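You operate a simulated robot arm through the tools that you are given. There is no shell and no other tool. Be economical: measure what you need, move in short steps, check, and stop when the job is done.

The job below is to be done with a simulated robot arm. You get a single attempt, and the scene is never put back.

## Task
Turn the pressure dial to 30 psi. Put one of the cupcakes from the teal tray on the counter top by the fridge. Switch the black rocker switch on. Take the 30 mm plain mini cake layer from the head end of the long table and leave it on the shelf under the side table. Turn the sealer dial to 7. Stack the jar labelled "gold" from the sealer table on top of the jar labelled "silver". Put one of the tubs from the middle of the long table on the shelf under the airbrush table. Fetch the fondant box that says "green" from the far end of the long table and set it on top of the clear cake dome. Any order will do.

It is judged by the outcome, as a careful person would: the job done as asked, and still so three seconds after it is handed in. It fails if anything else is knocked over, pushed out of place, dropped, spilled or broken.

## Robot
A 6-joint arm with a two-finger parallel gripper on a trunk, on a base that drives. Base frame: it is fixed to the floor where the robot stands at the start and does not move with it; the origin is under the middle of the robot, x ahead of it, y to its left, z up; the surface under the hand at the start is at about z = 0.8. Units: m, degrees, N and s.
With the tool pointing down near the work surface it reaches from about 0.36 to 0.86 m from the robot's upright axis, wherever it stands. Its first joint turns from -115.0 to 115.0 degrees. Places, roughly: black rocker switch [-0.7, -1.2, 0.8]; cake dome (23x22x14 cm) [-1.7, -4.6, 0.8]; counter top by the fridge [-2.3, 2.4, 0.9]; cupcake (6x6x4 cm) [-0.6, -1.3, 0.8]; fondant box [-1.5, -4.25, 0.75]; jar [-3.25, -2.5, 0.75]; plain mini cake layer [-1.75, -0.75, 0.75]; pressure dial [0.8, 0.2, 0.9]; sealer dial [-3.1, -1.8, 0.8]; shelf under the airbrush table [0.6, 0.6, 0.3]; shelf under the side table [-3.2, 0.7, 0.4]; tub [-1.5, -3.75, 0.75]. Payload 3.43 kg.
Tool frame: the origin (TCP) lies between the finger pads and is the grasp point; the fingertips stand 0.034 m ahead of it; z points along the fingers, y is the line along which they close. The gripper opens to 0.128 m. The fingers are 0.024 m wide and 0.012 m thick; the gripper's body (0.048 by 0.13 m) begins 0.096 m behind the TCP.
Orientation is that of the tool frame in the base frame, as a unit quaternion [x, y, z, w]. With the fingers straight down and closing along the base's y, the tool's x points along the base's -x, its y along +y and its z along -z.

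## Interface
- The arm moves only by the tool apply_moves. Its argument "plan" is text: rows parted by semicolons, each of 6 numbers parted by spaces: the shift along the base's x, y, z in mm, then the turn, a rotation vector about the base's x, y, z in degrees. In form: dx dy dz ax ay az; .... A call has 1 to 10 rows; each row is the pose to reach, as a shift and turn from the pose commanded when the call began. "fingers" is the finger opening in mm, from 0 to 128, set as the call begins (left out, the last holds). Each row takes 0.2 s and may step no farther than 0.05 m and 8.6 degrees from the row before; otherwise, or with a gripper value out of range, the whole call is refused. Where a pose cannot be reached the arm comes as near as it can. A force on the tool above 40 N (or 10 N above the force at the start of the call, whichever is more), or a blocked arm, ends the call early, and 0.2 s more pass. Each finger travels about 0.108 m/s and halts on what it meets, pressing with about 31 N; the grip force reading is that of the motor and also rises with nothing between the fingers. The clock runs only during rows and for 0.2 s after the last one: add rows that repeat a pose to give the fingers time. It gives the time, the measured TCP pose, the force on the tool (base axes), the opening and the grip force at its end, in the units of the frame above (readings bear some noise), with the torque about the TCP (base axes, N m) and any sound that the robot's microphone picked up, and new pictures: "show" is both (left out), scene, wrist or none.
- Cameras (640 x 400 px; columns grow to the right, rows downward): "scene" is now at [-0.0166, 0.1492, 1.4046]; the picture's right is [-0.49, -0.87, 0.00], its down [-0.57, 0.33, -0.75] and it looks along [0.65, -0.37, -0.66] (base axes); focal length 214 px, centre (320, 200). "wrist" rides on the gripper at [0.076, -0.011, -0.16] in the tool frame; the picture's right is [0.15, 0.99, 0.00], its down [-0.88, 0.13, -0.46] and it looks along [-0.45, 0.07, 0.89] (tool axes); focal length 234 px, centre (320, 200). There is no depth. A picture from a camera that has moved, and an enlarged one, comes with that camera's place and axes in the base frame and with its lens. The place of the scene camera against the robot may be out by one fixed shift of up to 0.012 m in any direction.
- raise_lower(by): slides the trunk up (or, below 0, down) by that many m; the arm and the scene camera ride with it, the base frame stays. It gives what a move gives, with no picture.
- roll_base(legs): drives the robot by 1 to 6 legs, each [ahead, turn to the left] in m and degrees, along the robot's own axes; the way and the turn of a leg run together, so that a leg with both is an arc; at most 1.5 m and 180 degrees a leg. The arm and the cameras ride along, it lands a little off, and it stops where it bumps. It gives what a move gives, and a new picture of the scene camera.
- turn_head(pan, tilt): turns the head with the scene camera to pan (to the left, within 103 degrees either way) and tilt (down, from -29 to 69), counted from straight ahead of the robot. It gives what a move gives, and a new picture of the scene camera.
- close_up(camera, box): a new picture of the part [left, top, right, bottom] of that camera's present view, enlarged. The clock stands still meanwhile.
- sign_off(): hands the job in; it is judged then, once.

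Go step by step. Nothing tells you exact positions but the pictures and the camera data: compare them with the known pose of the tool, close in by small moves and look again before you grip or let go. The budget is 196 turns and 260 pictures, counting those below and the enlarged ones. Unless the task says otherwise, let go and move clear before handing in, and close with one line.

The tools are called after ">>>" as a command line: name --argument value ..., lists and objects as JSON in quotes. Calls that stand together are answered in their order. apply_moves: Moves the arm, as the interface text tells. Its arguments: {"type":"object","properties":{"plan":{"type":"string"},"fingers":{"type":"number"},"show":{"type":"string","enum":["both","scene","wrist","none"]}},"required":["plan"]} The other tools are called the same way: raise_lower (by) slides the trunk up or down; roll_base (legs) drives the base; turn_head (pan, tilt) turns the head that bears the scene camera; close_up (camera, box) takes an enlarged picture of a part of a camera's view; sign_off () hands the job in.

At the start:

```text
t: 0.0
eef_pos: [0.5549, 0.2319, 1.1777]
tool_rot: [0.0, 1.0, 0.0, 0.0]
contact_force: [-0.1, -0.5, 0.2]
wrist_torque: [0.0, -0.02, 0.03]
opening: 0.1281
grasp_force: 0.0
trunk travel left (down, up): [-0.675, 0.115]
robot x, y, heading: [0.0015, 0.0012, 0.0]
head pan, tilt: [-29.6, 41.4]
```

scene: 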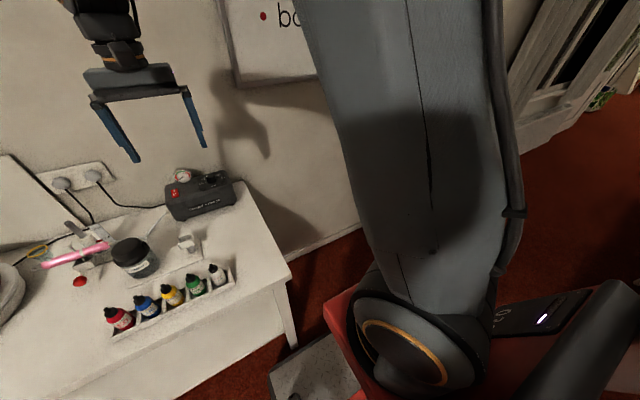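
wrist: 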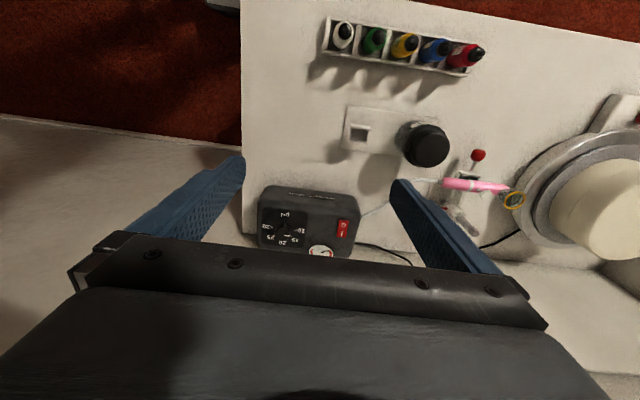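

I see the airbrush compressor, with its dial on top, in the wrist view under the gripper. I'll enlarge it to read the dial.

>>> close_up --camera "wrist" --box '[240, 170, 380, 260]'

>>> close_up --camera "scene" --box '[140, 150, 260, 230]'

```text
4.44 times, centred on (310, 215) of wrist
camera zoom: at [0.4784, 0.2197, 1.339], right [-0.15, 0.99, 0.0], down [0.88, 0.13, 0.46], along [0.45, 0.07, -0.89], focal length 1041 px, centre (364, 133)
```

zoom: 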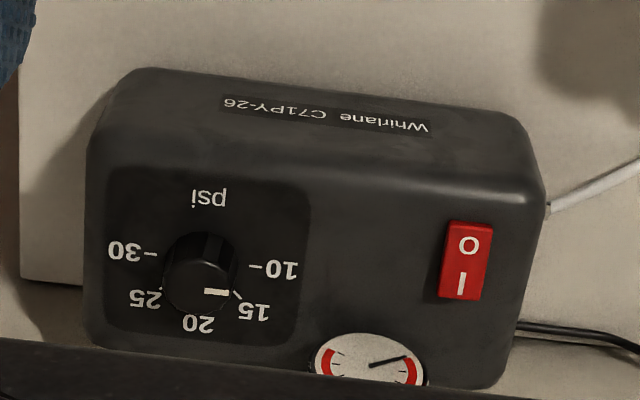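

```text
5.00 times, centred on (200, 190) of scene
camera zoom: at [-0.0166, 0.1492, 1.4046], right [-0.49, -0.87, 0.0], down [-0.57, 0.33, -0.75], along [0.65, -0.37, -0.66], focal length 1072 px, centre (920, 250)
```

zoom: 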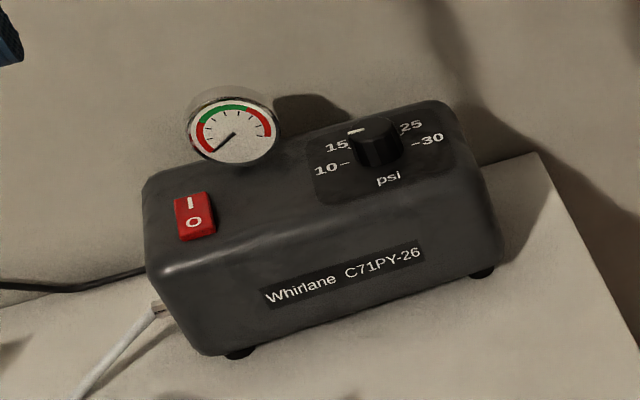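

The dial sits at about (0.785, 0.183, 0.905), with 10 on the left, 20 away and 30 on the right. I'll bring the hand back and lower for a close look at the pointer.

>>> apply_moves --plan "40 -10 -20 0 0 0;80 -20 -40 0 0 0;120 -30 -60 0 0 0;160 -40 -80 0 0 0;190 -49 -100 0 0 0;190 -49 -100 0 0 0" --fingers 80

```text
t: 1.4
eef_pos: [0.7463, 0.1844, 1.0779]
tool_rot: [0.0, 1.0, 0.001, -0.001]
contact_force: [0.7, 0.0, -1.1]
wrist_torque: [0.01, -0.02, 0.0]
opening: 0.08
grasp_force: 0.1
trunk travel left (down, up): [-0.675, 0.115]
robot x, y, heading: [-0.0012, -0.004, 0.2]
head pan, tilt: [-29.6, 41.4]
camera scene: at [-0.0164, 0.1493, 1.4046], right [-0.49, -0.87, 0.0], down [-0.57, 0.33, -0.75], along [0.65, -0.37, -0.66], focal length 214 px, centre (320, 200)
camera wrist: at [0.6699, 0.173, 1.2385], right [-0.15, 0.99, 0.0], down [0.88, 0.13, 0.46], along [0.45, 0.07, -0.89], focal length 234 px, centre (320, 200)
```

scene: 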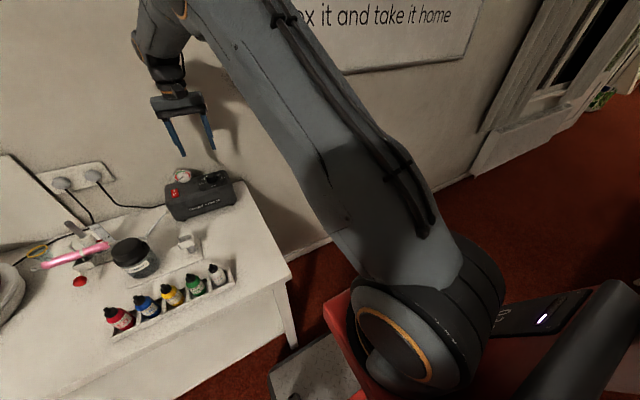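
wrist: 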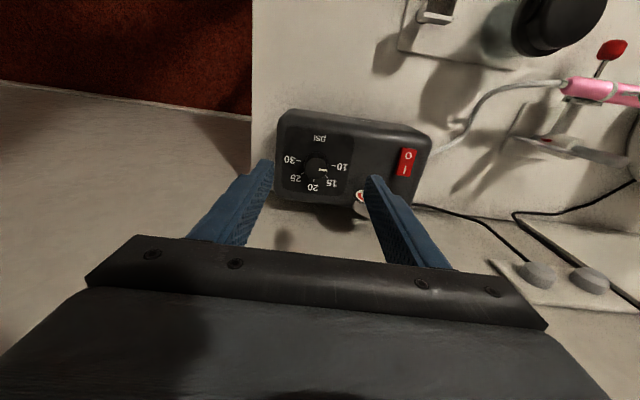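

>>> close_up --camera "wrist" --box '[270, 120, 366, 210]'

```text
4.44 times, centred on (318, 165) of wrist
camera zoom: at [0.6699, 0.173, 1.2385], right [-0.15, 0.99, 0.0], down [0.88, 0.13, 0.46], along [0.45, 0.07, -0.89], focal length 1041 px, centre (329, 356)
```

zoom: 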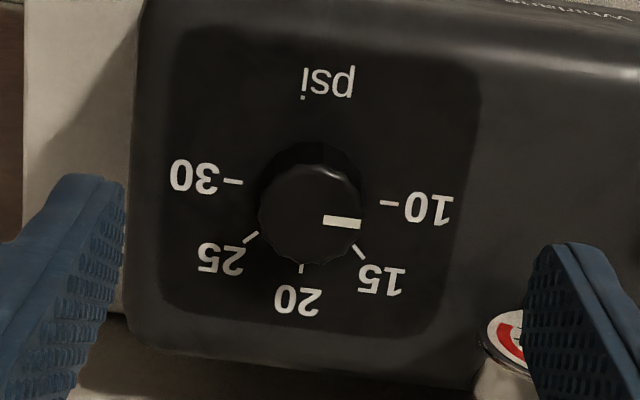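

The pointer is at about 10, so the knob needs roughly 180° clockwise. I'll pre-rotate the hand +85° above the knob at (0.783, 0.185).

>>> apply_moves --plan "8 0 0 0 0 8.5;16 0 0 0 0 17;24 0 0 0 0 25.5;32 0 0 0 0 34;37 0 0 0 0 42.5;37 0 0 0 0 51;37 0 0 0 0 59.5;37 0 0 0 0 68;37 0 0 0 0 76.5;37 0 0 0 0 85" --fingers 60

```text
t: 3.6
eef_pos: [0.7823, 0.1827, 1.0788]
tool_rot: [-0.677, 0.736, 0.0, 0.001]
contact_force: [-0.6, -0.7, 0.3]
wrist_torque: [0.0, -0.01, 0.01]
opening: 0.0599
grasp_force: 0.1
trunk travel left (down, up): [-0.675, 0.115]
robot x, y, heading: [-0.0009, -0.0019, 0.1]
head pan, tilt: [-29.6, 41.4]
camera scene: at [-0.0165, 0.1492, 1.4046], right [-0.49, -0.87, 0.0], down [-0.57, 0.33, -0.75], along [0.65, -0.37, -0.66], focal length 214 px, centre (320, 200)
camera wrist: at [0.7866, 0.105, 1.2388], right [-1.0, -0.06, 0.0], down [-0.05, 0.89, 0.46], along [-0.03, 0.45, -0.89], focal length 234 px, centre (320, 200)
```

scene: 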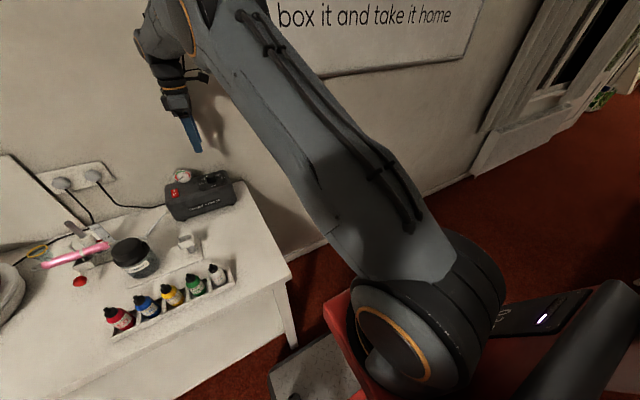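
wrist: 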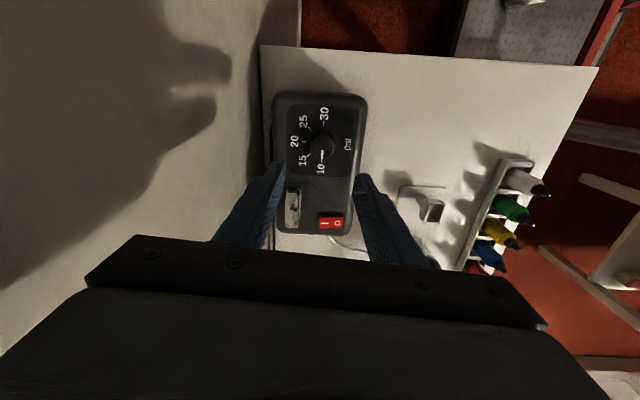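

Both views put the knob at (0.781, 0.183), right under the TCP. I'll descend and pinch it.

>>> apply_moves --plan "0 0 -45 0 0 0;0 0 -90 0 0 0;0 0 -115 0 0 0;0 0 -130 0 0 0;0 0 -140 0 0 0" --fingers 60

>>> close_up --camera "wrist" --box '[220, 80, 420, 240]'

```text
t: 4.8
eef_pos: [0.7827, 0.1813, 0.942]
tool_rot: [-0.675, 0.737, -0.001, 0.002]
contact_force: [-2.2, -1.7, 20.1]
wrist_torque: [-0.11, 0.81, 0.02]
opening: 0.061
grasp_force: 1.0
trunk travel left (down, up): [-0.675, 0.115]
robot x, y, heading: [-0.0009, -0.0019, -0.3]
head pan, tilt: [-29.6, 41.4]
camera scene: at [-0.0175, 0.149, 1.4048], right [-0.49, -0.87, 0.0], down [-0.57, 0.33, -0.75], along [0.65, -0.37, -0.66], focal length 214 px, centre (320, 200)
camera wrist: at [0.786, 0.1048, 1.102], right [-1.0, -0.06, 0.0], down [-0.06, 0.89, 0.46], along [-0.02, 0.46, -0.89], focal length 234 px, centre (320, 200)
```

scene: 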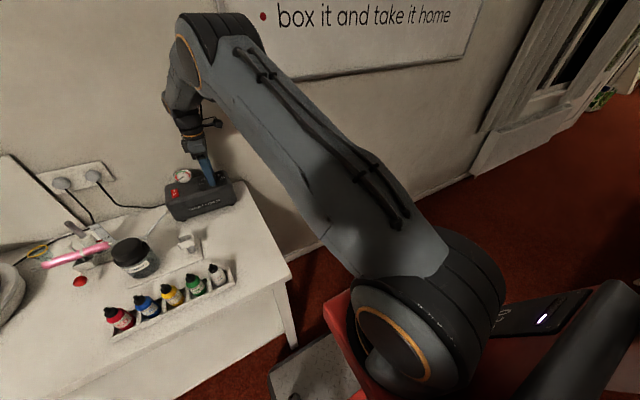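
wrist: 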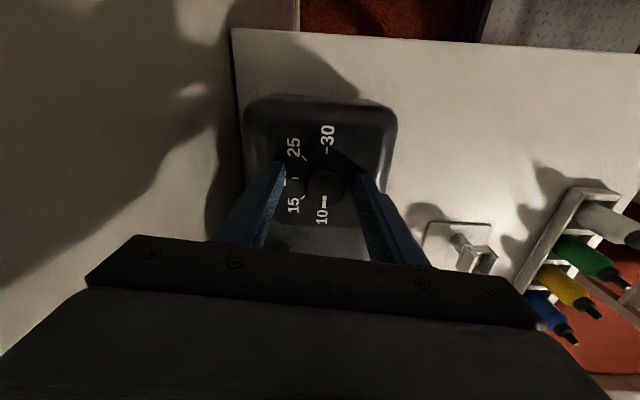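

```text
2.50 times, centred on (320, 160) of wrist
camera zoom: at [0.786, 0.1048, 1.102], right [-1.0, -0.06, 0.0], down [-0.06, 0.89, 0.46], along [-0.02, 0.46, -0.89], focal length 585 px, centre (320, 300)
```

zoom: 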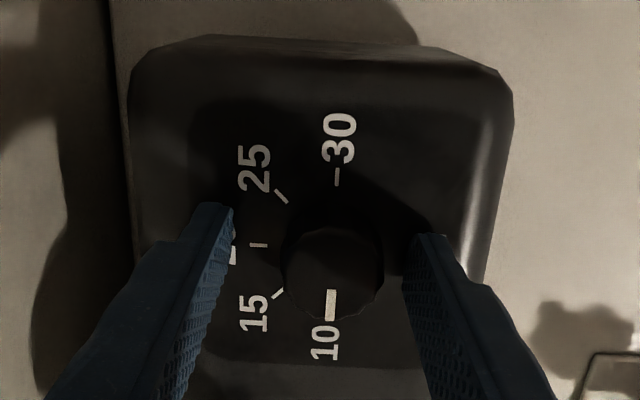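

The tips touched the panel at TCP 0.942. I'll back off 4 mm and close on the knob.

>>> apply_moves --plan "-2 1 5 0 0 0;-2 1 5 0 0 0;-2 1 5 0 0 0;-2 1 5 0 0 0" --fingers 20 --show "wrist"

>>> close_up --camera "wrist" --box '[220, 80, 420, 240]'

```text
t: 5.8
eef_pos: [0.7778, 0.1843, 0.9417]
tool_rot: [-0.675, 0.737, 0.001, -0.002]
contact_force: [-12.9, -0.7, -5.1]
wrist_torque: [0.56, 0.04, 0.01]
opening: 0.034
grasp_force: 44.7
trunk travel left (down, up): [-0.675, 0.115]
robot x, y, heading: [-0.0034, 0.0024, -0.3]
head pan, tilt: [-29.6, 41.4]
camera wrist: at [0.7832, 0.1062, 1.102], right [-1.0, -0.06, 0.0], down [-0.05, 0.89, 0.46], along [-0.03, 0.45, -0.89], focal length 234 px, centre (320, 200)
```

wrist: 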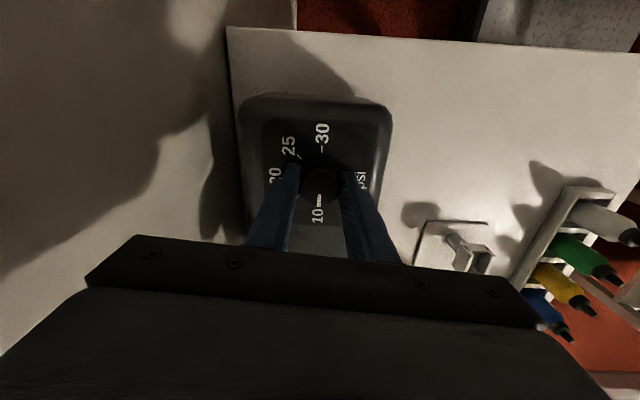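

```text
2.50 times, centred on (320, 160) of wrist
camera zoom: at [0.7832, 0.1062, 1.102], right [-1.0, -0.06, 0.0], down [-0.05, 0.89, 0.46], along [-0.03, 0.45, -0.89], focal length 585 px, centre (320, 300)
```

zoom: 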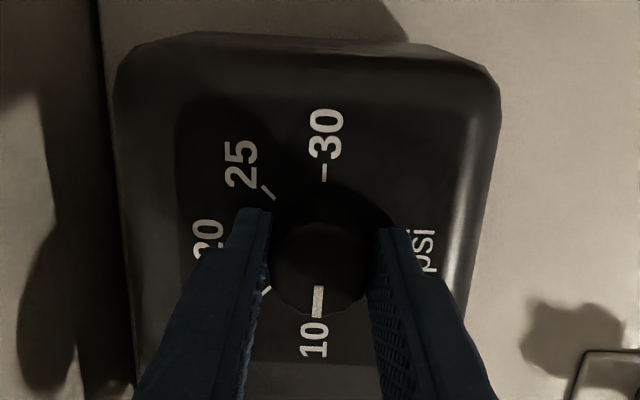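

The knob is gripped (34 mm). I'll rotate clockwise 85°, easing the hand -4 mm in x to relieve the side load.

>>> apply_moves --plan "-4 1 0 0 0 -8.5;-4 1 0 0 0 -17;-4 1 0 0 0 -25.5;-4 1 0 0 0 -34;-4 1 0 0 0 -42.5;-4 1 0 0 0 -51;-4 1 0 0 0 -59.5;-4 1 0 0 0 -68;-4 1 0 0 0 -76.5;-4 1 0 0 0 -85" --show "wrist"

>>> close_up --camera "wrist" --box '[220, 80, 420, 240]'

```text
t: 8.0
eef_pos: [0.7766, 0.1844, 0.9428]
tool_rot: [0.002, 1.0, 0.0, 0.0]
contact_force: [20.1, -5.6, -17.1]
wrist_torque: [-0.18, -0.31, -0.04]
opening: 0.0345
grasp_force: 45.2
trunk travel left (down, up): [-0.675, 0.115]
robot x, y, heading: [-0.0001, -0.0017, 0.0]
head pan, tilt: [-29.6, 41.4]
camera wrist: at [0.701, 0.1723, 1.1034], right [-0.14, 0.99, 0.0], down [0.88, 0.13, 0.46], along [0.45, 0.07, -0.89], focal length 234 px, centre (320, 200)
```

wrist: 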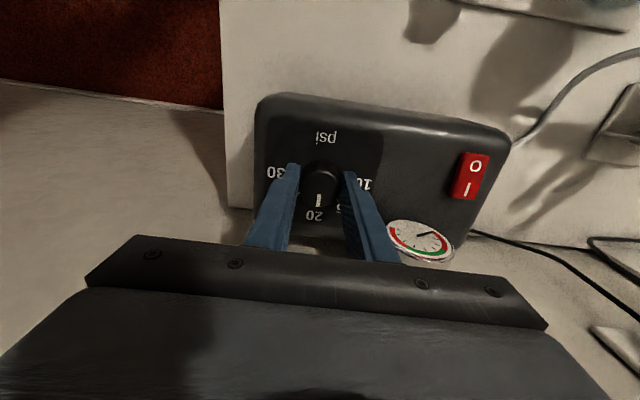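

```text
2.50 times, centred on (320, 160) of wrist
camera zoom: at [0.701, 0.1723, 1.1034], right [-0.14, 0.99, 0.0], down [0.88, 0.13, 0.46], along [0.45, 0.07, -0.89], focal length 585 px, centre (320, 300)
```

zoom: 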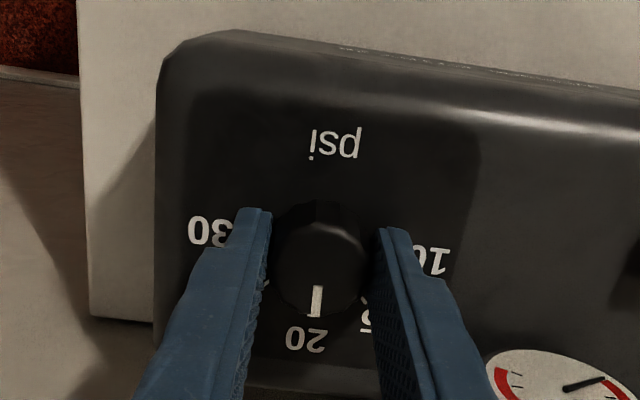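

The pointer is now almost at 20. I'll continue another 85° clockwise and relax the x load.

>>> apply_moves --plan "4 0 1 0 0 -8.5;4 0 1 0 0 -17;4 0 1 0 0 -25.5;4 0 1 0 0 -34;4 0 1 0 0 -42.5;4 0 1 0 0 -51;4 0 1 0 0 -59.5;4 0 1 0 0 -68;4 0 1 0 0 -76.5;4 0 1 0 0 -85" --show "wrist"

>>> close_up --camera "wrist" --box '[220, 80, 420, 240]'

```text
t: 10.2
eef_pos: [0.778, 0.1847, 0.9433]
tool_rot: [0.676, 0.737, 0.0, 0.0]
contact_force: [-23.0, 5.6, -18.1]
wrist_torque: [0.83, 0.72, -0.02]
opening: 0.034
grasp_force: 45.1
trunk travel left (down, up): [-0.675, 0.115]
robot x, y, heading: [0.0037, -0.0023, -0.1]
head pan, tilt: [-29.6, 41.4]
camera wrist: at [0.7607, 0.2592, 1.1041], right [0.97, 0.23, 0.0], down [0.21, -0.87, 0.46], along [0.1, -0.44, -0.89], focal length 234 px, centre (320, 200)
```

wrist: 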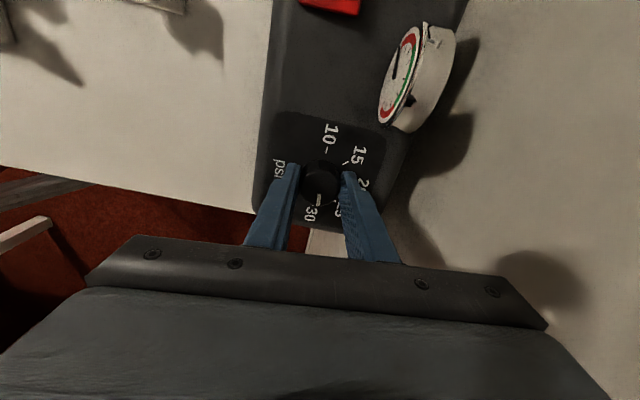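

```text
2.50 times, centred on (320, 160) of wrist
camera zoom: at [0.7607, 0.2592, 1.1041], right [0.97, 0.23, 0.0], down [0.21, -0.87, 0.46], along [0.1, -0.44, -0.89], focal length 585 px, centre (320, 300)
```

zoom: 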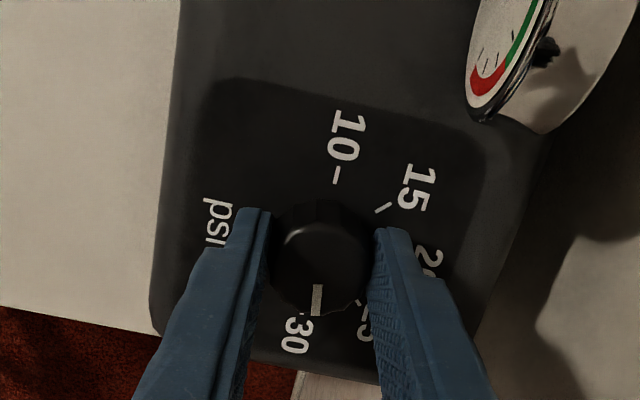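

The pointer is about 9° short of 30. I'll nudge it on.

>>> apply_moves --plan "-3 0 1 0 0 -5;-3 0 1 0 0 -9.5;-3 0 1 0 0 -9.5" --show "none"

>>> apply_moves --plan "0 0 0 0 0 0;0 0 0 0 0 0;0 0 20 0 0 0;0 0 60 0 0 0;0 0 100 0 0 0;10 20 140 0 0 0" --fingers 70 --show "wrist"

>>> close_up --camera "wrist" --box '[260, 80, 380, 200]'

```text
t: 11.0
eef_pos: [0.7793, 0.1851, 0.9452]
tool_rot: [0.735, 0.678, 0.001, 0.001]
contact_force: [3.9, 7.9, -24.7]
wrist_torque: [0.37, -0.14, -0.03]
opening: 0.0346
grasp_force: 44.8
trunk travel left (down, up): [-0.675, 0.115]
robot x, y, heading: [0.0005, 0.0023, 0.4]
head pan, tilt: [-29.6, 41.4]
```

```text
t: 12.4
eef_pos: [0.7868, 0.2037, 1.0847]
tool_rot: [0.734, 0.679, 0.0, 0.0]
contact_force: [0.0, 0.8, 0.0]
wrist_torque: [0.04, 0.01, 0.01]
opening: 0.07
grasp_force: 0.1
trunk travel left (down, up): [-0.675, 0.115]
robot x, y, heading: [-0.0022, 0.0009, -0.2]
head pan, tilt: [-29.6, 41.4]
camera wrist: at [0.781, 0.2801, 1.2454], right [1.0, 0.07, 0.0], down [0.06, -0.89, 0.46], along [0.03, -0.45, -0.89], focal length 234 px, centre (320, 200)
```

wrist: 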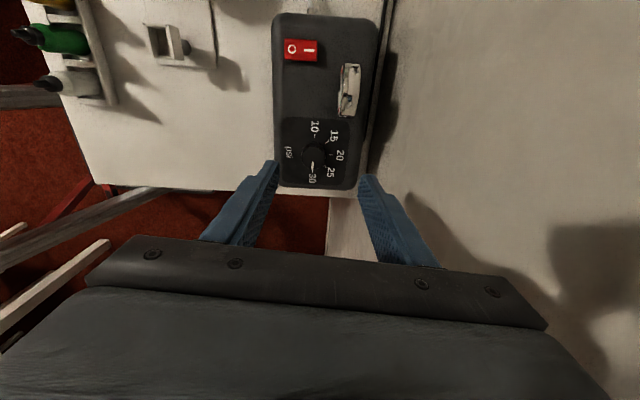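

```text
3.33 times, centred on (320, 140) of wrist
camera zoom: at [0.781, 0.2801, 1.2454], right [1.0, 0.07, 0.0], down [0.06, -0.89, 0.46], along [0.03, -0.45, -0.89], focal length 781 px, centre (320, 400)
```

zoom: 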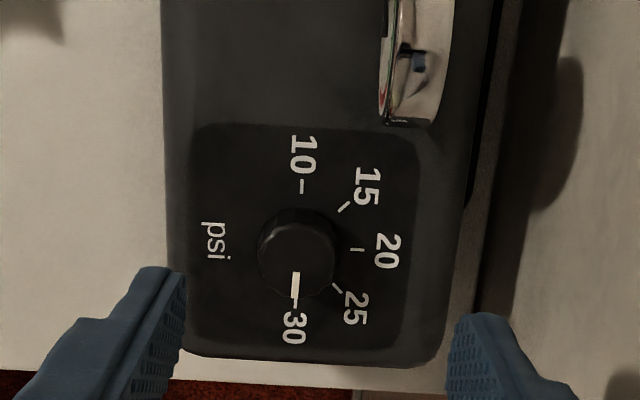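

The dial reads 30. I'll tuck the arm back and unwind the wrist before driving.

>>> apply_moves --plan "-30 0 20 0 0 8.5;-60 0 40 0 0 17;-90 0 60 0 0 25.5;-120 0 80 0 0 34;-150 0 100 0 0 42.5;-180 0 120 0 0 51;-210 0 120 0 0 59.5;-240 0 120 0 0 68;-270 0 120 0 0 76.5;-300 0 120 0 0 85" --show "none"

>>> apply_moves --plan "-30 -40 0 0 0 8.5;-60 -80 0 0 0 9.5;-70 -120 0 0 0 9.5;-80 -160 0 0 0 9.5;-80 -200 0 0 0 9.5" --show "none"

>>> turn_head --pan -100 --tilt 20

>>> turn_head --pan 100 --tilt 20

>>> turn_head --pan 20 --tilt 55

```text
t: 14.6
eef_pos: [0.4857, 0.2074, 1.2063]
tool_rot: [0.082, 0.997, 0.0, 0.0]
contact_force: [0.2, -0.6, -0.2]
wrist_torque: [0.0, 0.04, 0.01]
opening: 0.07
grasp_force: 0.1
trunk travel left (down, up): [-0.675, 0.115]
robot x, y, heading: [-0.0009, 0.0008, -0.3]
head pan, tilt: [-29.6, 41.4]
```

```text
t: 15.8
eef_pos: [0.4037, 0.005, 1.2069]
tool_rot: [0.0, 1.0, 0.0, 0.0]
contact_force: [0.1, -0.4, 0.8]
wrist_torque: [-0.04, 0.03, 0.03]
opening: 0.0701
grasp_force: 0.0
trunk travel left (down, up): [-0.675, 0.115]
robot x, y, heading: [-0.004, 0.0003, 0.0]
head pan, tilt: [-29.6, 41.4]
```

```text
t: 17.2
eef_pos: [0.4039, 0.0058, 1.2062]
tool_rot: [0.001, 1.0, 0.0, -0.001]
contact_force: [-0.4, -0.1, 0.7]
wrist_torque: [-0.01, 0.0, 0.01]
opening: 0.0701
grasp_force: 0.0
trunk travel left (down, up): [-0.675, 0.115]
robot x, y, heading: [0.001, -0.0013, -0.1]
head pan, tilt: [-100.0, 20.0]
camera scene: at [-0.1058, 0.099, 1.438], right [-0.98, 0.17, 0.0], down [0.06, 0.34, -0.94], along [-0.16, -0.93, -0.34], focal length 214 px, centre (320, 200)
```

scene: 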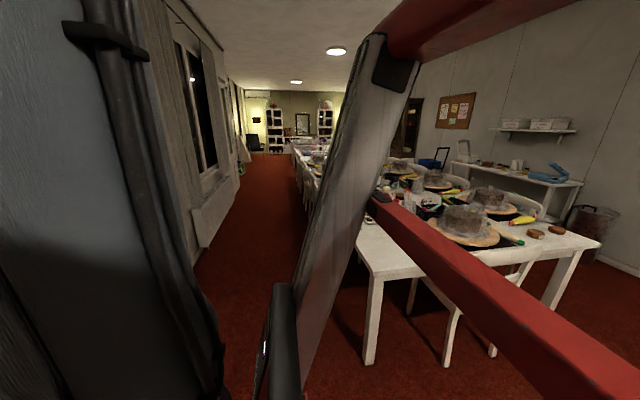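

```text
t: 20.1
eef_pos: [0.404, 0.0048, 1.2066]
tool_rot: [-0.001, 1.0, 0.0, 0.0]
contact_force: [0.5, 0.7, -0.3]
wrist_torque: [-0.02, 0.0, 0.03]
opening: 0.0699
grasp_force: 0.2
trunk travel left (down, up): [-0.675, 0.115]
robot x, y, heading: [0.001, 0.0012, 0.3]
head pan, tilt: [100.0, 20.0]
camera scene: at [-0.1058, 0.2824, 1.438], right [0.98, 0.17, 0.0], down [0.06, -0.34, -0.94], along [-0.16, 0.93, -0.34], focal length 214 px, centre (320, 200)
```

scene: 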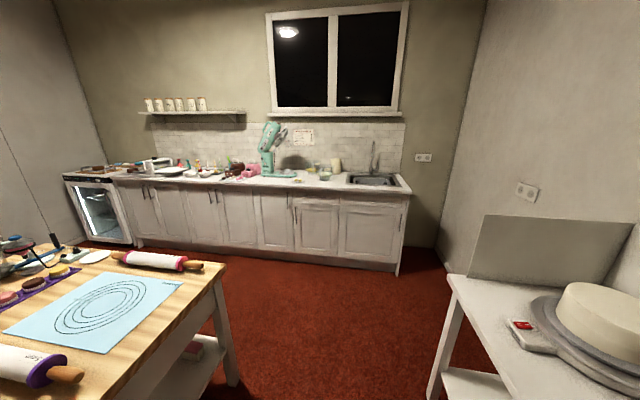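

```text
t: 21.7
eef_pos: [0.4043, 0.0048, 1.2054]
tool_rot: [-0.001, 1.0, 0.0, 0.0]
contact_force: [-0.4, -0.6, -0.9]
wrist_torque: [0.01, 0.0, 0.03]
opening: 0.0698
grasp_force: 0.1
trunk travel left (down, up): [-0.675, 0.115]
robot x, y, heading: [-0.0022, -0.0036, 0.1]
head pan, tilt: [20.0, 55.0]
camera scene: at [-0.0219, 0.2154, 1.386], right [0.34, -0.94, 0.0], down [-0.77, -0.28, -0.57], along [0.54, 0.2, -0.82], focal length 214 px, centre (320, 200)
```

scene: 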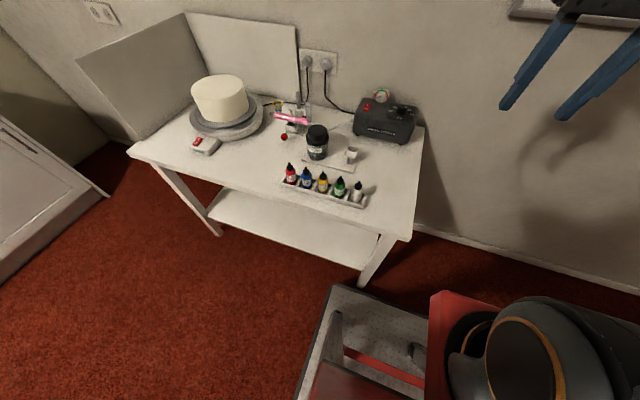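

Dial done. The long table's head end is near (-0.55..-2.0, -0.75), and the window aisle on its right looks clear. I'll turn right and go down it a little.

>>> turn_head --pan -60 --tilt 35

>>> roll_base --legs '[[0, -90], [0.6, 0]]'

```text
t: 23.2
eef_pos: [0.4035, 0.0054, 1.2049]
tool_rot: [0.001, 1.0, 0.0, 0.0]
contact_force: [0.8, 0.1, 0.3]
wrist_torque: [0.0, 0.0, -0.01]
opening: 0.0701
grasp_force: 0.0
trunk travel left (down, up): [-0.675, 0.115]
robot x, y, heading: [-0.0021, -0.0048, 0.1]
head pan, tilt: [-60.0, 35.0]
camera scene: at [-0.0456, 0.1145, 1.4142], right [-0.87, -0.5, 0.0], down [-0.29, 0.5, -0.82], along [0.41, -0.71, -0.57], focal length 214 px, centre (320, 200)
```

scene: 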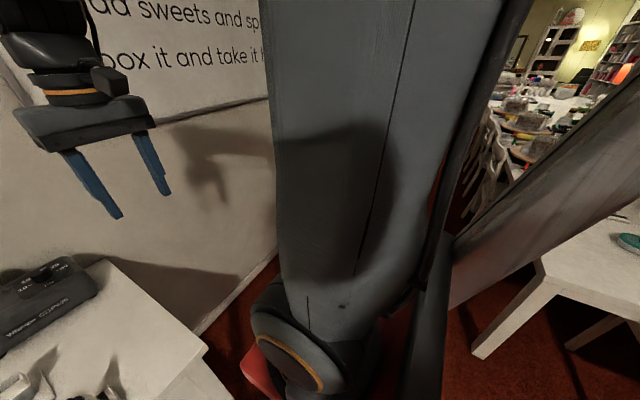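

```text
t: 25.7
eef_pos: [0.2575, -0.256, 1.2062]
tool_rot: [0.382, 0.924, 0.0, 0.0]
contact_force: [0.2, -0.4, -0.1]
wrist_torque: [0.03, 0.0, 0.02]
opening: 0.0701
grasp_force: 0.1
trunk travel left (down, up): [-0.675, 0.115]
robot x, y, heading: [-0.0382, 0.0189, -35.7]
head pan, tilt: [-60.0, 35.0]
stopped in leg 1: the robot was blocked; the commanded pose is now the measured one
camera scene: at [-0.0078, 0.132, 1.4142], right [-1.0, 0.1, 0.0], down [0.06, 0.57, -0.82], along [-0.08, -0.81, -0.57], focal length 214 px, centre (320, 200)
```

scene: 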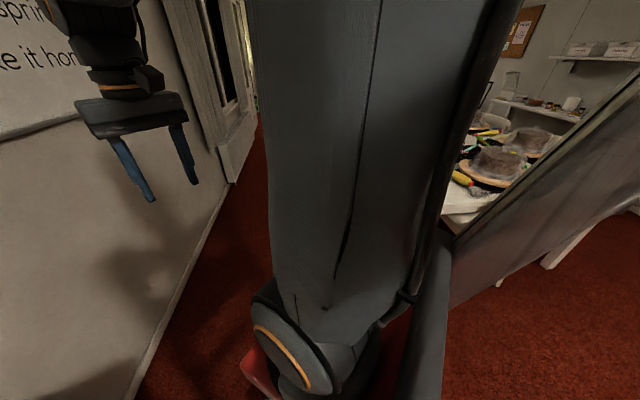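

The base corner met the airbrush table edge. I'll turn back, reverse a little and then turn.

>>> roll_base --legs '[[0, 34]]'

>>> turn_head --pan 100 --tilt 60

>>> turn_head --pan 15 --tilt 65

```text
t: 26.7
eef_pos: [0.2716, -0.2433, 1.2065]
tool_rot: [0.359, 0.933, 0.001, 0.0]
contact_force: [-0.1, -1.0, -0.1]
wrist_torque: [-0.01, 0.0, 0.0]
opening: 0.0704
grasp_force: 0.1
trunk travel left (down, up): [-0.675, 0.115]
robot x, y, heading: [-0.0371, 0.0134, -33.3]
head pan, tilt: [-60.0, 35.0]
stopped in leg 1: the robot was blocked; the commanded pose is now the measured one
camera scene: at [-0.0132, 0.1324, 1.4142], right [-1.0, 0.06, 0.0], down [0.03, 0.57, -0.82], along [-0.05, -0.82, -0.57], focal length 214 px, centre (320, 200)
```

scene: 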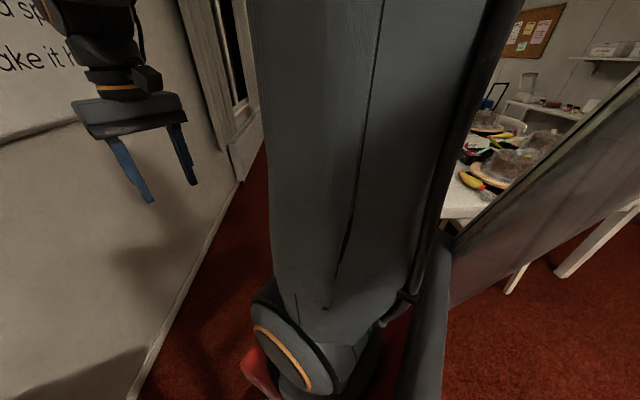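

```text
t: 29.1
eef_pos: [0.2706, -0.243, 1.2051]
tool_rot: [0.36, 0.933, 0.0, -0.001]
contact_force: [0.3, -0.9, -1.0]
wrist_torque: [-0.05, 0.02, -0.02]
opening: 0.0698
grasp_force: 0.0
trunk travel left (down, up): [-0.675, 0.115]
robot x, y, heading: [-0.0388, 0.0175, -33.1]
head pan, tilt: [100.0, 60.0]
camera scene: at [0.0179, 0.2816, 1.3799], right [0.92, -0.39, 0.0], down [-0.34, -0.8, -0.5], along [0.2, 0.46, -0.87], focal length 214 px, centre (320, 200)
```

scene: 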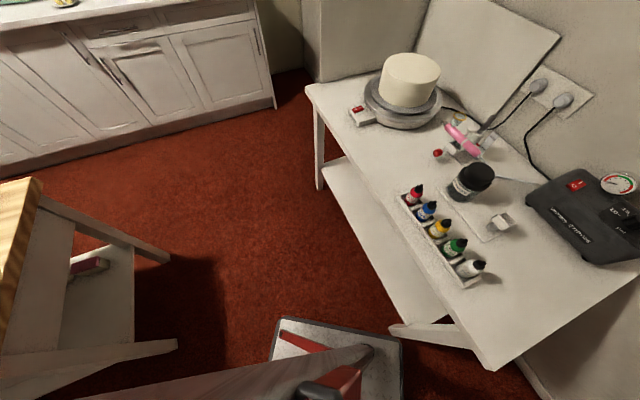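

```text
t: 30.7
eef_pos: [0.2706, -0.2426, 1.2066]
tool_rot: [0.359, 0.933, 0.0, -0.001]
contact_force: [0.6, -0.9, -0.7]
wrist_torque: [0.02, 0.01, 0.01]
opening: 0.07
grasp_force: 0.1
trunk travel left (down, up): [-0.675, 0.115]
robot x, y, heading: [-0.0388, 0.0179, -33.3]
head pan, tilt: [15.0, 65.0]
camera scene: at [0.0493, 0.2015, 1.3743], right [-0.31, -0.95, 0.0], down [-0.86, 0.28, -0.42], along [0.4, -0.13, -0.91], focal length 214 px, centre (320, 200)
```

scene: 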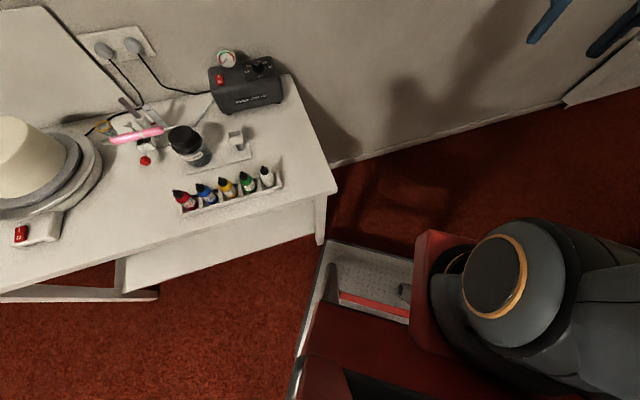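

The front-left base corner sits against the airbrush table's leg. I'll reverse 0.1 m straight away from it, then turn.

>>> roll_base --legs '[[-0.1, 0]]'

```text
t: 31.9
eef_pos: [0.1878, -0.1887, 1.2063]
tool_rot: [0.359, 0.933, 0.0, -0.001]
contact_force: [-0.5, -1.0, 0.7]
wrist_torque: [-0.02, 0.0, -0.01]
opening: 0.0701
grasp_force: 0.1
trunk travel left (down, up): [-0.675, 0.115]
robot x, y, heading: [-0.1207, 0.0736, -33.4]
head pan, tilt: [15.0, 65.0]
camera scene: at [-0.034, 0.2558, 1.3743], right [-0.31, -0.95, 0.0], down [-0.86, 0.28, -0.42], along [0.4, -0.13, -0.91], focal length 214 px, centre (320, 200)
```

scene: 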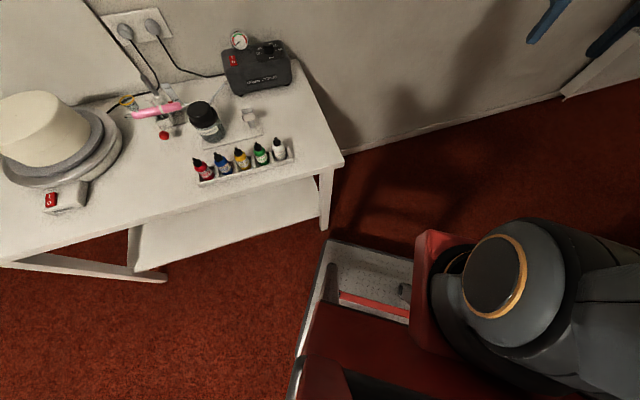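

Clear now, and nothing on the table shifted. Turning right to face down the aisle.

>>> roll_base --legs '[[0, -56.6]]'

>>> turn_head --pan 0 --tilt 25

```text
t: 34.8
eef_pos: [-0.1721, -0.3288, 1.2049]
tool_rot: [0.763, 0.646, 0.0, 0.0]
contact_force: [0.4, 0.5, 0.2]
wrist_torque: [0.02, 0.04, 0.01]
opening: 0.0699
grasp_force: 0.1
trunk travel left (down, up): [-0.675, 0.115]
robot x, y, heading: [-0.1235, 0.0698, -90.6]
head pan, tilt: [15.0, 65.0]
camera scene: at [0.081, 0.0883, 1.3743], right [-0.97, -0.25, 0.0], down [-0.23, 0.88, -0.42], along [0.11, -0.41, -0.91], focal length 214 px, centre (320, 200)
```

scene: 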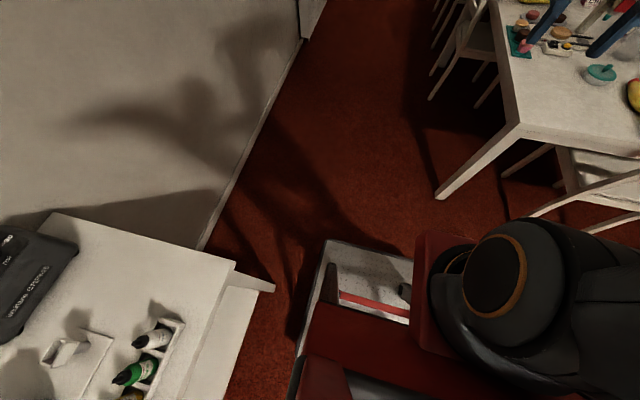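

```text
t: 35.9
eef_pos: [-0.1745, -0.3293, 1.2055]
tool_rot: [0.764, 0.646, 0.001, 0.0]
contact_force: [-0.3, -0.4, 0.3]
wrist_torque: [-0.04, -0.01, -0.01]
opening: 0.0699
grasp_force: 0.1
trunk travel left (down, up): [-0.675, 0.115]
robot x, y, heading: [-0.1223, 0.0741, -90.3]
head pan, tilt: [0.0, 25.0]
camera scene: at [0.0651, 0.0549, 1.4299], right [-1.0, 0.01, 0.0], down [0.0, 0.42, -0.91], along [-0.01, -0.91, -0.42], focal length 214 px, centre (320, 200)
```

scene: 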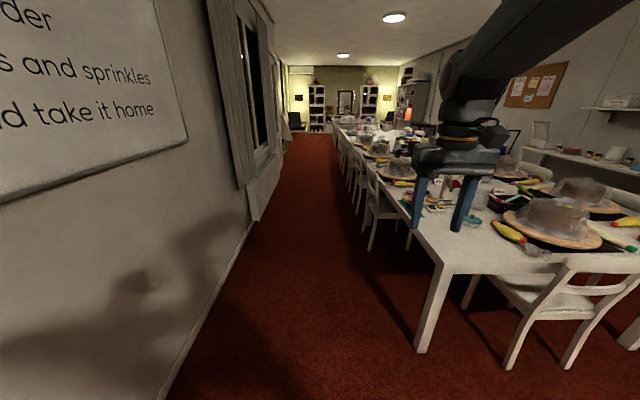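

The aisle is clear and the teal tray with cupcakes is near the table corner. I'll drive ahead about 1.05 m, veering slightly left.

>>> roll_base --legs '[[0.5, 9], [0.55, -9]]'

>>> turn_head --pan -70 --tilt 50

```text
t: 41.6
eef_pos: [-0.0864, -1.3807, 1.2058]
tool_rot: [0.757, 0.653, -0.001, -0.001]
contact_force: [0.3, -0.1, -0.6]
wrist_torque: [-0.04, 0.03, -0.01]
opening: 0.0699
grasp_force: 0.2
trunk travel left (down, up): [-0.675, 0.115]
robot x, y, heading: [-0.0449, -0.9757, -89.5]
head pan, tilt: [0.0, 25.0]
camera scene: at [0.1439, -0.9917, 1.43], right [-1.0, -0.01, 0.0], down [0.0, 0.42, -0.91], along [0.01, -0.91, -0.42], focal length 214 px, centre (320, 200)
```

scene: 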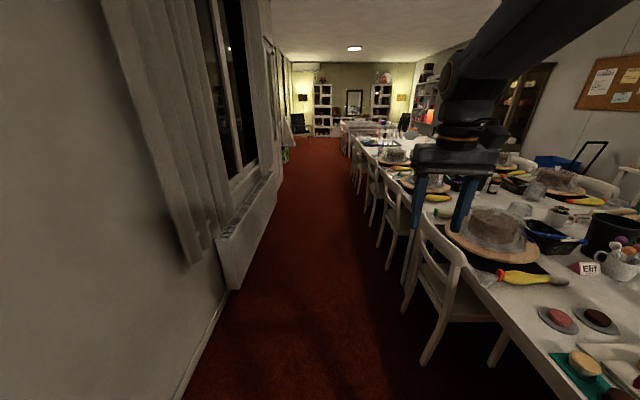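

```text
t: 43.0
eef_pos: [-0.0866, -1.3805, 1.206]
tool_rot: [0.757, 0.654, 0.001, -0.001]
contact_force: [-0.5, -0.2, -0.2]
wrist_torque: [-0.02, 0.02, 0.01]
opening: 0.0701
grasp_force: 0.1
trunk travel left (down, up): [-0.675, 0.115]
robot x, y, heading: [-0.0411, -0.9782, -89.4]
head pan, tilt: [-70.0, 50.0]
camera scene: at [0.0709, -0.9267, 1.3925], right [-0.35, 0.94, 0.0], down [0.72, 0.27, -0.64], along [-0.6, -0.23, -0.77], focal length 214 px, centre (320, 200)
```

scene: 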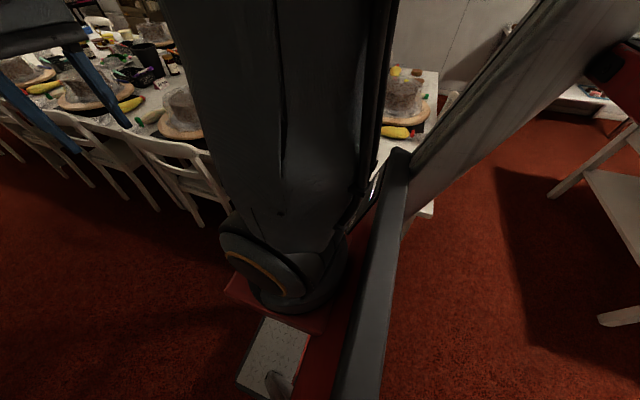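

The arm column hides the tray, so I'll swing the hand over the table and use the wrist camera.

>>> apply_moves --plan "-44 -8 0 0 0 -6;-90 -6 0 0 0 -12;-137 -4 0 0 0 -18;-184 5 0 0 0 -24;-230 19 0 0 0 -30;-275 39 0 0 0 -36;-317 64 0 0 0 -42;-358 92 0 0 0 -48;-398 120 0 0 0 -54;-436 148 0 0 0 -60" --show "wrist"

```text
t: 45.2
eef_pos: [-0.5225, -1.233, 1.2056]
tool_rot: [0.982, 0.187, 0.0, 0.0]
contact_force: [1.2, 0.3, 0.6]
wrist_torque: [0.02, 0.03, 0.0]
opening: 0.0698
grasp_force: 0.0
trunk travel left (down, up): [-0.675, 0.115]
robot x, y, heading: [-0.0434, -0.9812, -89.3]
head pan, tilt: [-70.0, 50.0]
camera wrist: at [-0.4564, -1.1959, 1.3656], right [0.5, -0.87, 0.0], down [-0.77, -0.44, 0.46], along [-0.39, -0.23, -0.89], focal length 234 px, centre (320, 200)
```

wrist: 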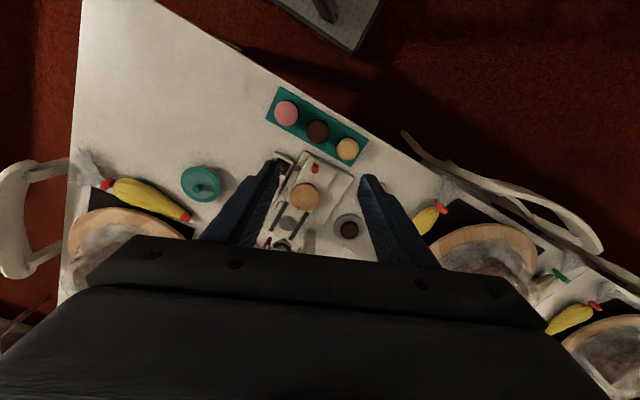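

Three cupcakes are on the teal tray at the table edge, and there is a device beside it. I'll enlarge for the rocker switch.

>>> close_up --camera "wrist" --box '[240, 70, 400, 260]'

```text
2.11 times, centred on (320, 165) of wrist
camera zoom: at [-0.4564, -1.1959, 1.3656], right [0.5, -0.87, 0.0], down [-0.77, -0.44, 0.46], along [-0.39, -0.23, -0.89], focal length 493 px, centre (320, 274)
```

zoom: 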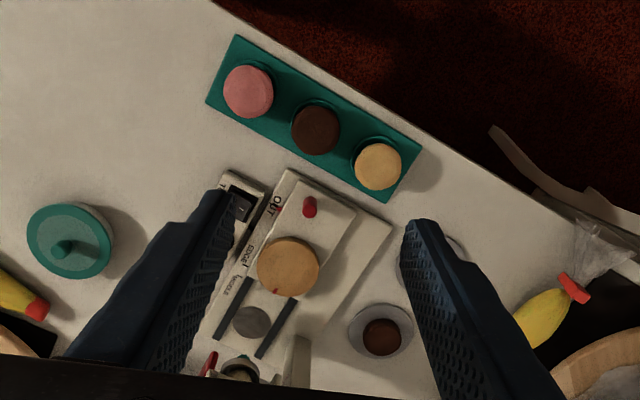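

The switch seems to be at the end of a strip behind the left finger. I'll shift the hand further in and a bit lower to see it.

>>> apply_moves --plan "-40 -10 -20 0 0 0;-75 -20 -50 0 0 0;-105 -30 -80 0 0 0;-105 -30 -80 0 0 0" --fingers 20 --show "wrist"

>>> close_up --camera "wrist" --box '[240, 40, 400, 140]'

```text
t: 46.2
eef_pos: [-0.627, -1.2618, 1.1243]
tool_rot: [0.982, 0.186, 0.001, -0.001]
contact_force: [0.0, 0.5, 0.0]
wrist_torque: [0.03, -0.02, 0.02]
opening: 0.0202
grasp_force: 0.1
trunk travel left (down, up): [-0.675, 0.115]
robot x, y, heading: [-0.0454, -0.9807, -89.4]
head pan, tilt: [-70.0, 50.0]
camera wrist: at [-0.5616, -1.2252, 1.2847], right [0.5, -0.87, 0.0], down [-0.77, -0.45, 0.45], along [-0.39, -0.23, -0.89], focal length 234 px, centre (320, 200)
```

wrist: 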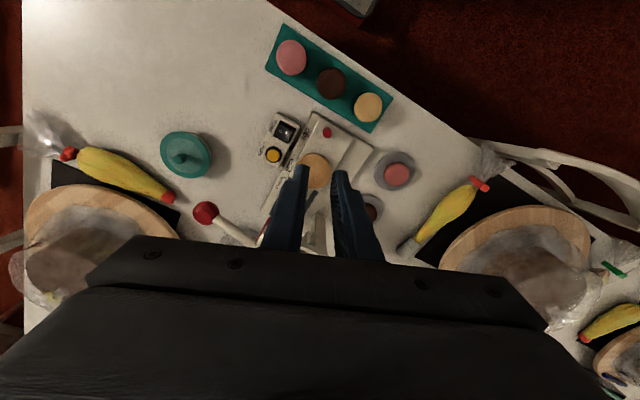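

```text
4.00 times, centred on (320, 90) of wrist
camera zoom: at [-0.5616, -1.2252, 1.2847], right [0.5, -0.87, 0.0], down [-0.77, -0.45, 0.45], along [-0.39, -0.23, -0.89], focal length 937 px, centre (320, 640)
```

zoom: 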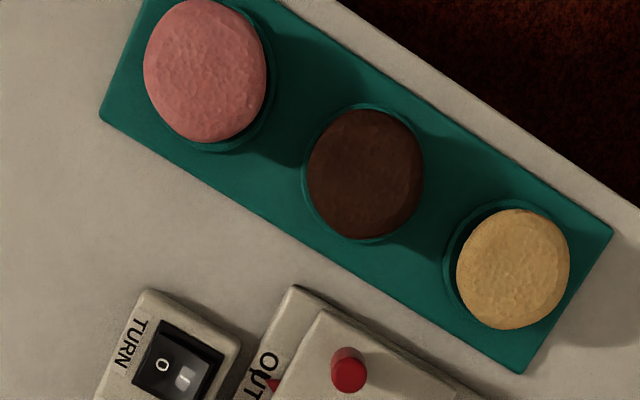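

>>> close_up --camera "wrist" --box '[250, 105, 350, 175]'

```text
5.71 times, centred on (300, 140) of wrist
camera zoom: at [-0.5616, -1.2252, 1.2847], right [0.5, -0.87, 0.0], down [-0.77, -0.45, 0.45], along [-0.39, -0.23, -0.89], focal length 1338 px, centre (434, 543)
```

zoom: 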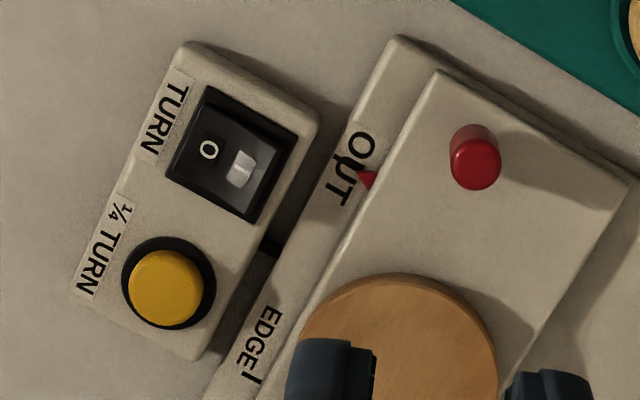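

The rocker is at (-0.676, -1.211, ~0.80), with "I" on the -y half. I'll align one finger over the I half, using a 60 mm opening so the other finger falls clear on the +y side.

>>> apply_moves --plan "-15 20 -25 0 0 -4;-30 40 -50 0 0 -8;-45 60 -80 0 0 -12;-57 74 -120 0 0 -16;-57 74 -150 0 0 -16;-57 74 -150 0 0 -16" --fingers 60 --show "wrist"

>>> close_up --camera "wrist" --box '[250, 60, 450, 200]'

```text
t: 47.6
eef_pos: [-0.6855, -1.1885, 0.9749]
tool_rot: [0.999, 0.049, 0.001, 0.0]
contact_force: [0.5, 0.2, 0.0]
wrist_torque: [0.0, 0.01, -0.02]
opening: 0.0599
grasp_force: 0.1
trunk travel left (down, up): [-0.675, 0.115]
robot x, y, heading: [-0.0418, -0.9787, -89.2]
head pan, tilt: [-70.0, 50.0]
camera wrist: at [-0.6113, -1.1707, 1.135], right [0.24, -0.97, 0.0], down [-0.86, -0.22, 0.45], along [-0.44, -0.11, -0.89], focal length 234 px, centre (320, 200)
```

wrist: 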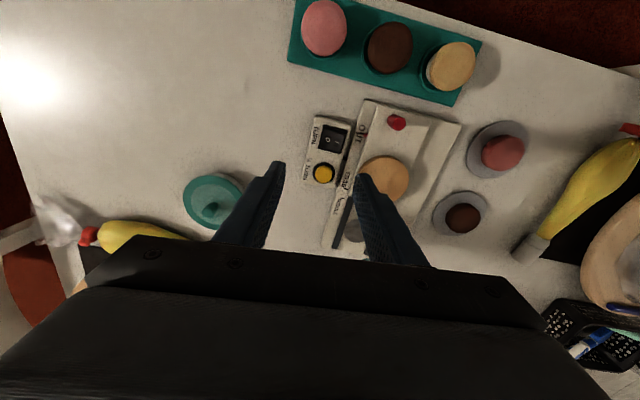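

```text
2.86 times, centred on (350, 130) of wrist
camera zoom: at [-0.6113, -1.1707, 1.135], right [0.24, -0.97, 0.0], down [-0.86, -0.22, 0.45], along [-0.44, -0.11, -0.89], focal length 669 px, centre (234, 400)
```

zoom: 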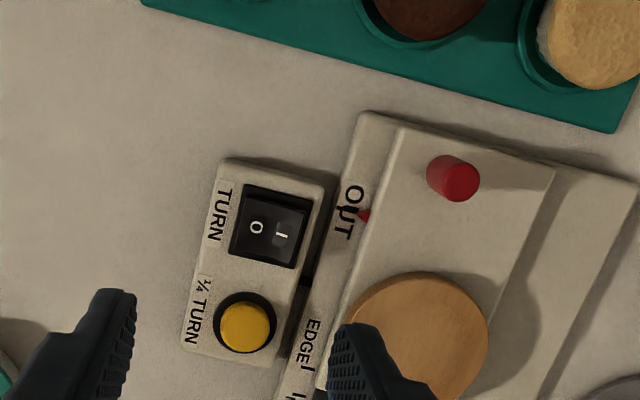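

I half is at (-0.682, -1.2165). I'll shift +7 mm in y and descend until just above it.

>>> apply_moves --plan "0 7 -40 0 0 0;0 7 -80 0 0 0;0 7 -110 0 0 0;0 7 -130 0 0 0" --show "wrist"

>>> close_up --camera "wrist" --box '[250, 100, 450, 240]'

```text
t: 48.6
eef_pos: [-0.6852, -1.1809, 0.8456]
tool_rot: [0.999, 0.049, 0.0, 0.0]
contact_force: [0.1, 0.0, 0.1]
wrist_torque: [0.02, 0.01, 0.04]
opening: 0.0598
grasp_force: 0.0
trunk travel left (down, up): [-0.675, 0.115]
robot x, y, heading: [-0.0439, -0.9787, -89.3]
head pan, tilt: [-70.0, 50.0]
camera wrist: at [-0.6117, -1.1647, 1.0058], right [0.24, -0.97, 0.0], down [-0.86, -0.22, 0.46], along [-0.44, -0.11, -0.89], focal length 234 px, centre (320, 200)
```

wrist: 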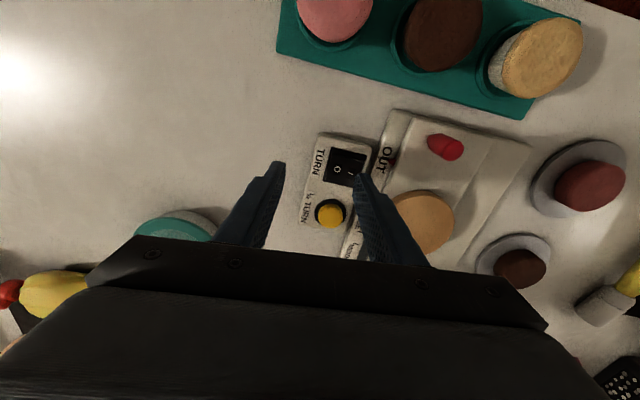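

```text
2.86 times, centred on (350, 170) of wrist
camera zoom: at [-0.6117, -1.1647, 1.0058], right [0.24, -0.97, 0.0], down [-0.86, -0.22, 0.46], along [-0.44, -0.11, -0.89], focal length 669 px, centre (234, 286)
```

zoom: 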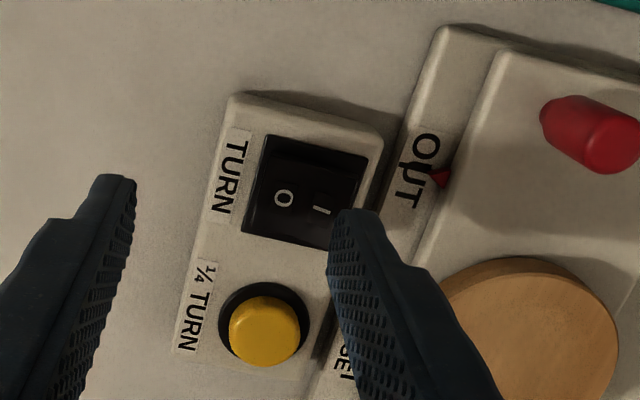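

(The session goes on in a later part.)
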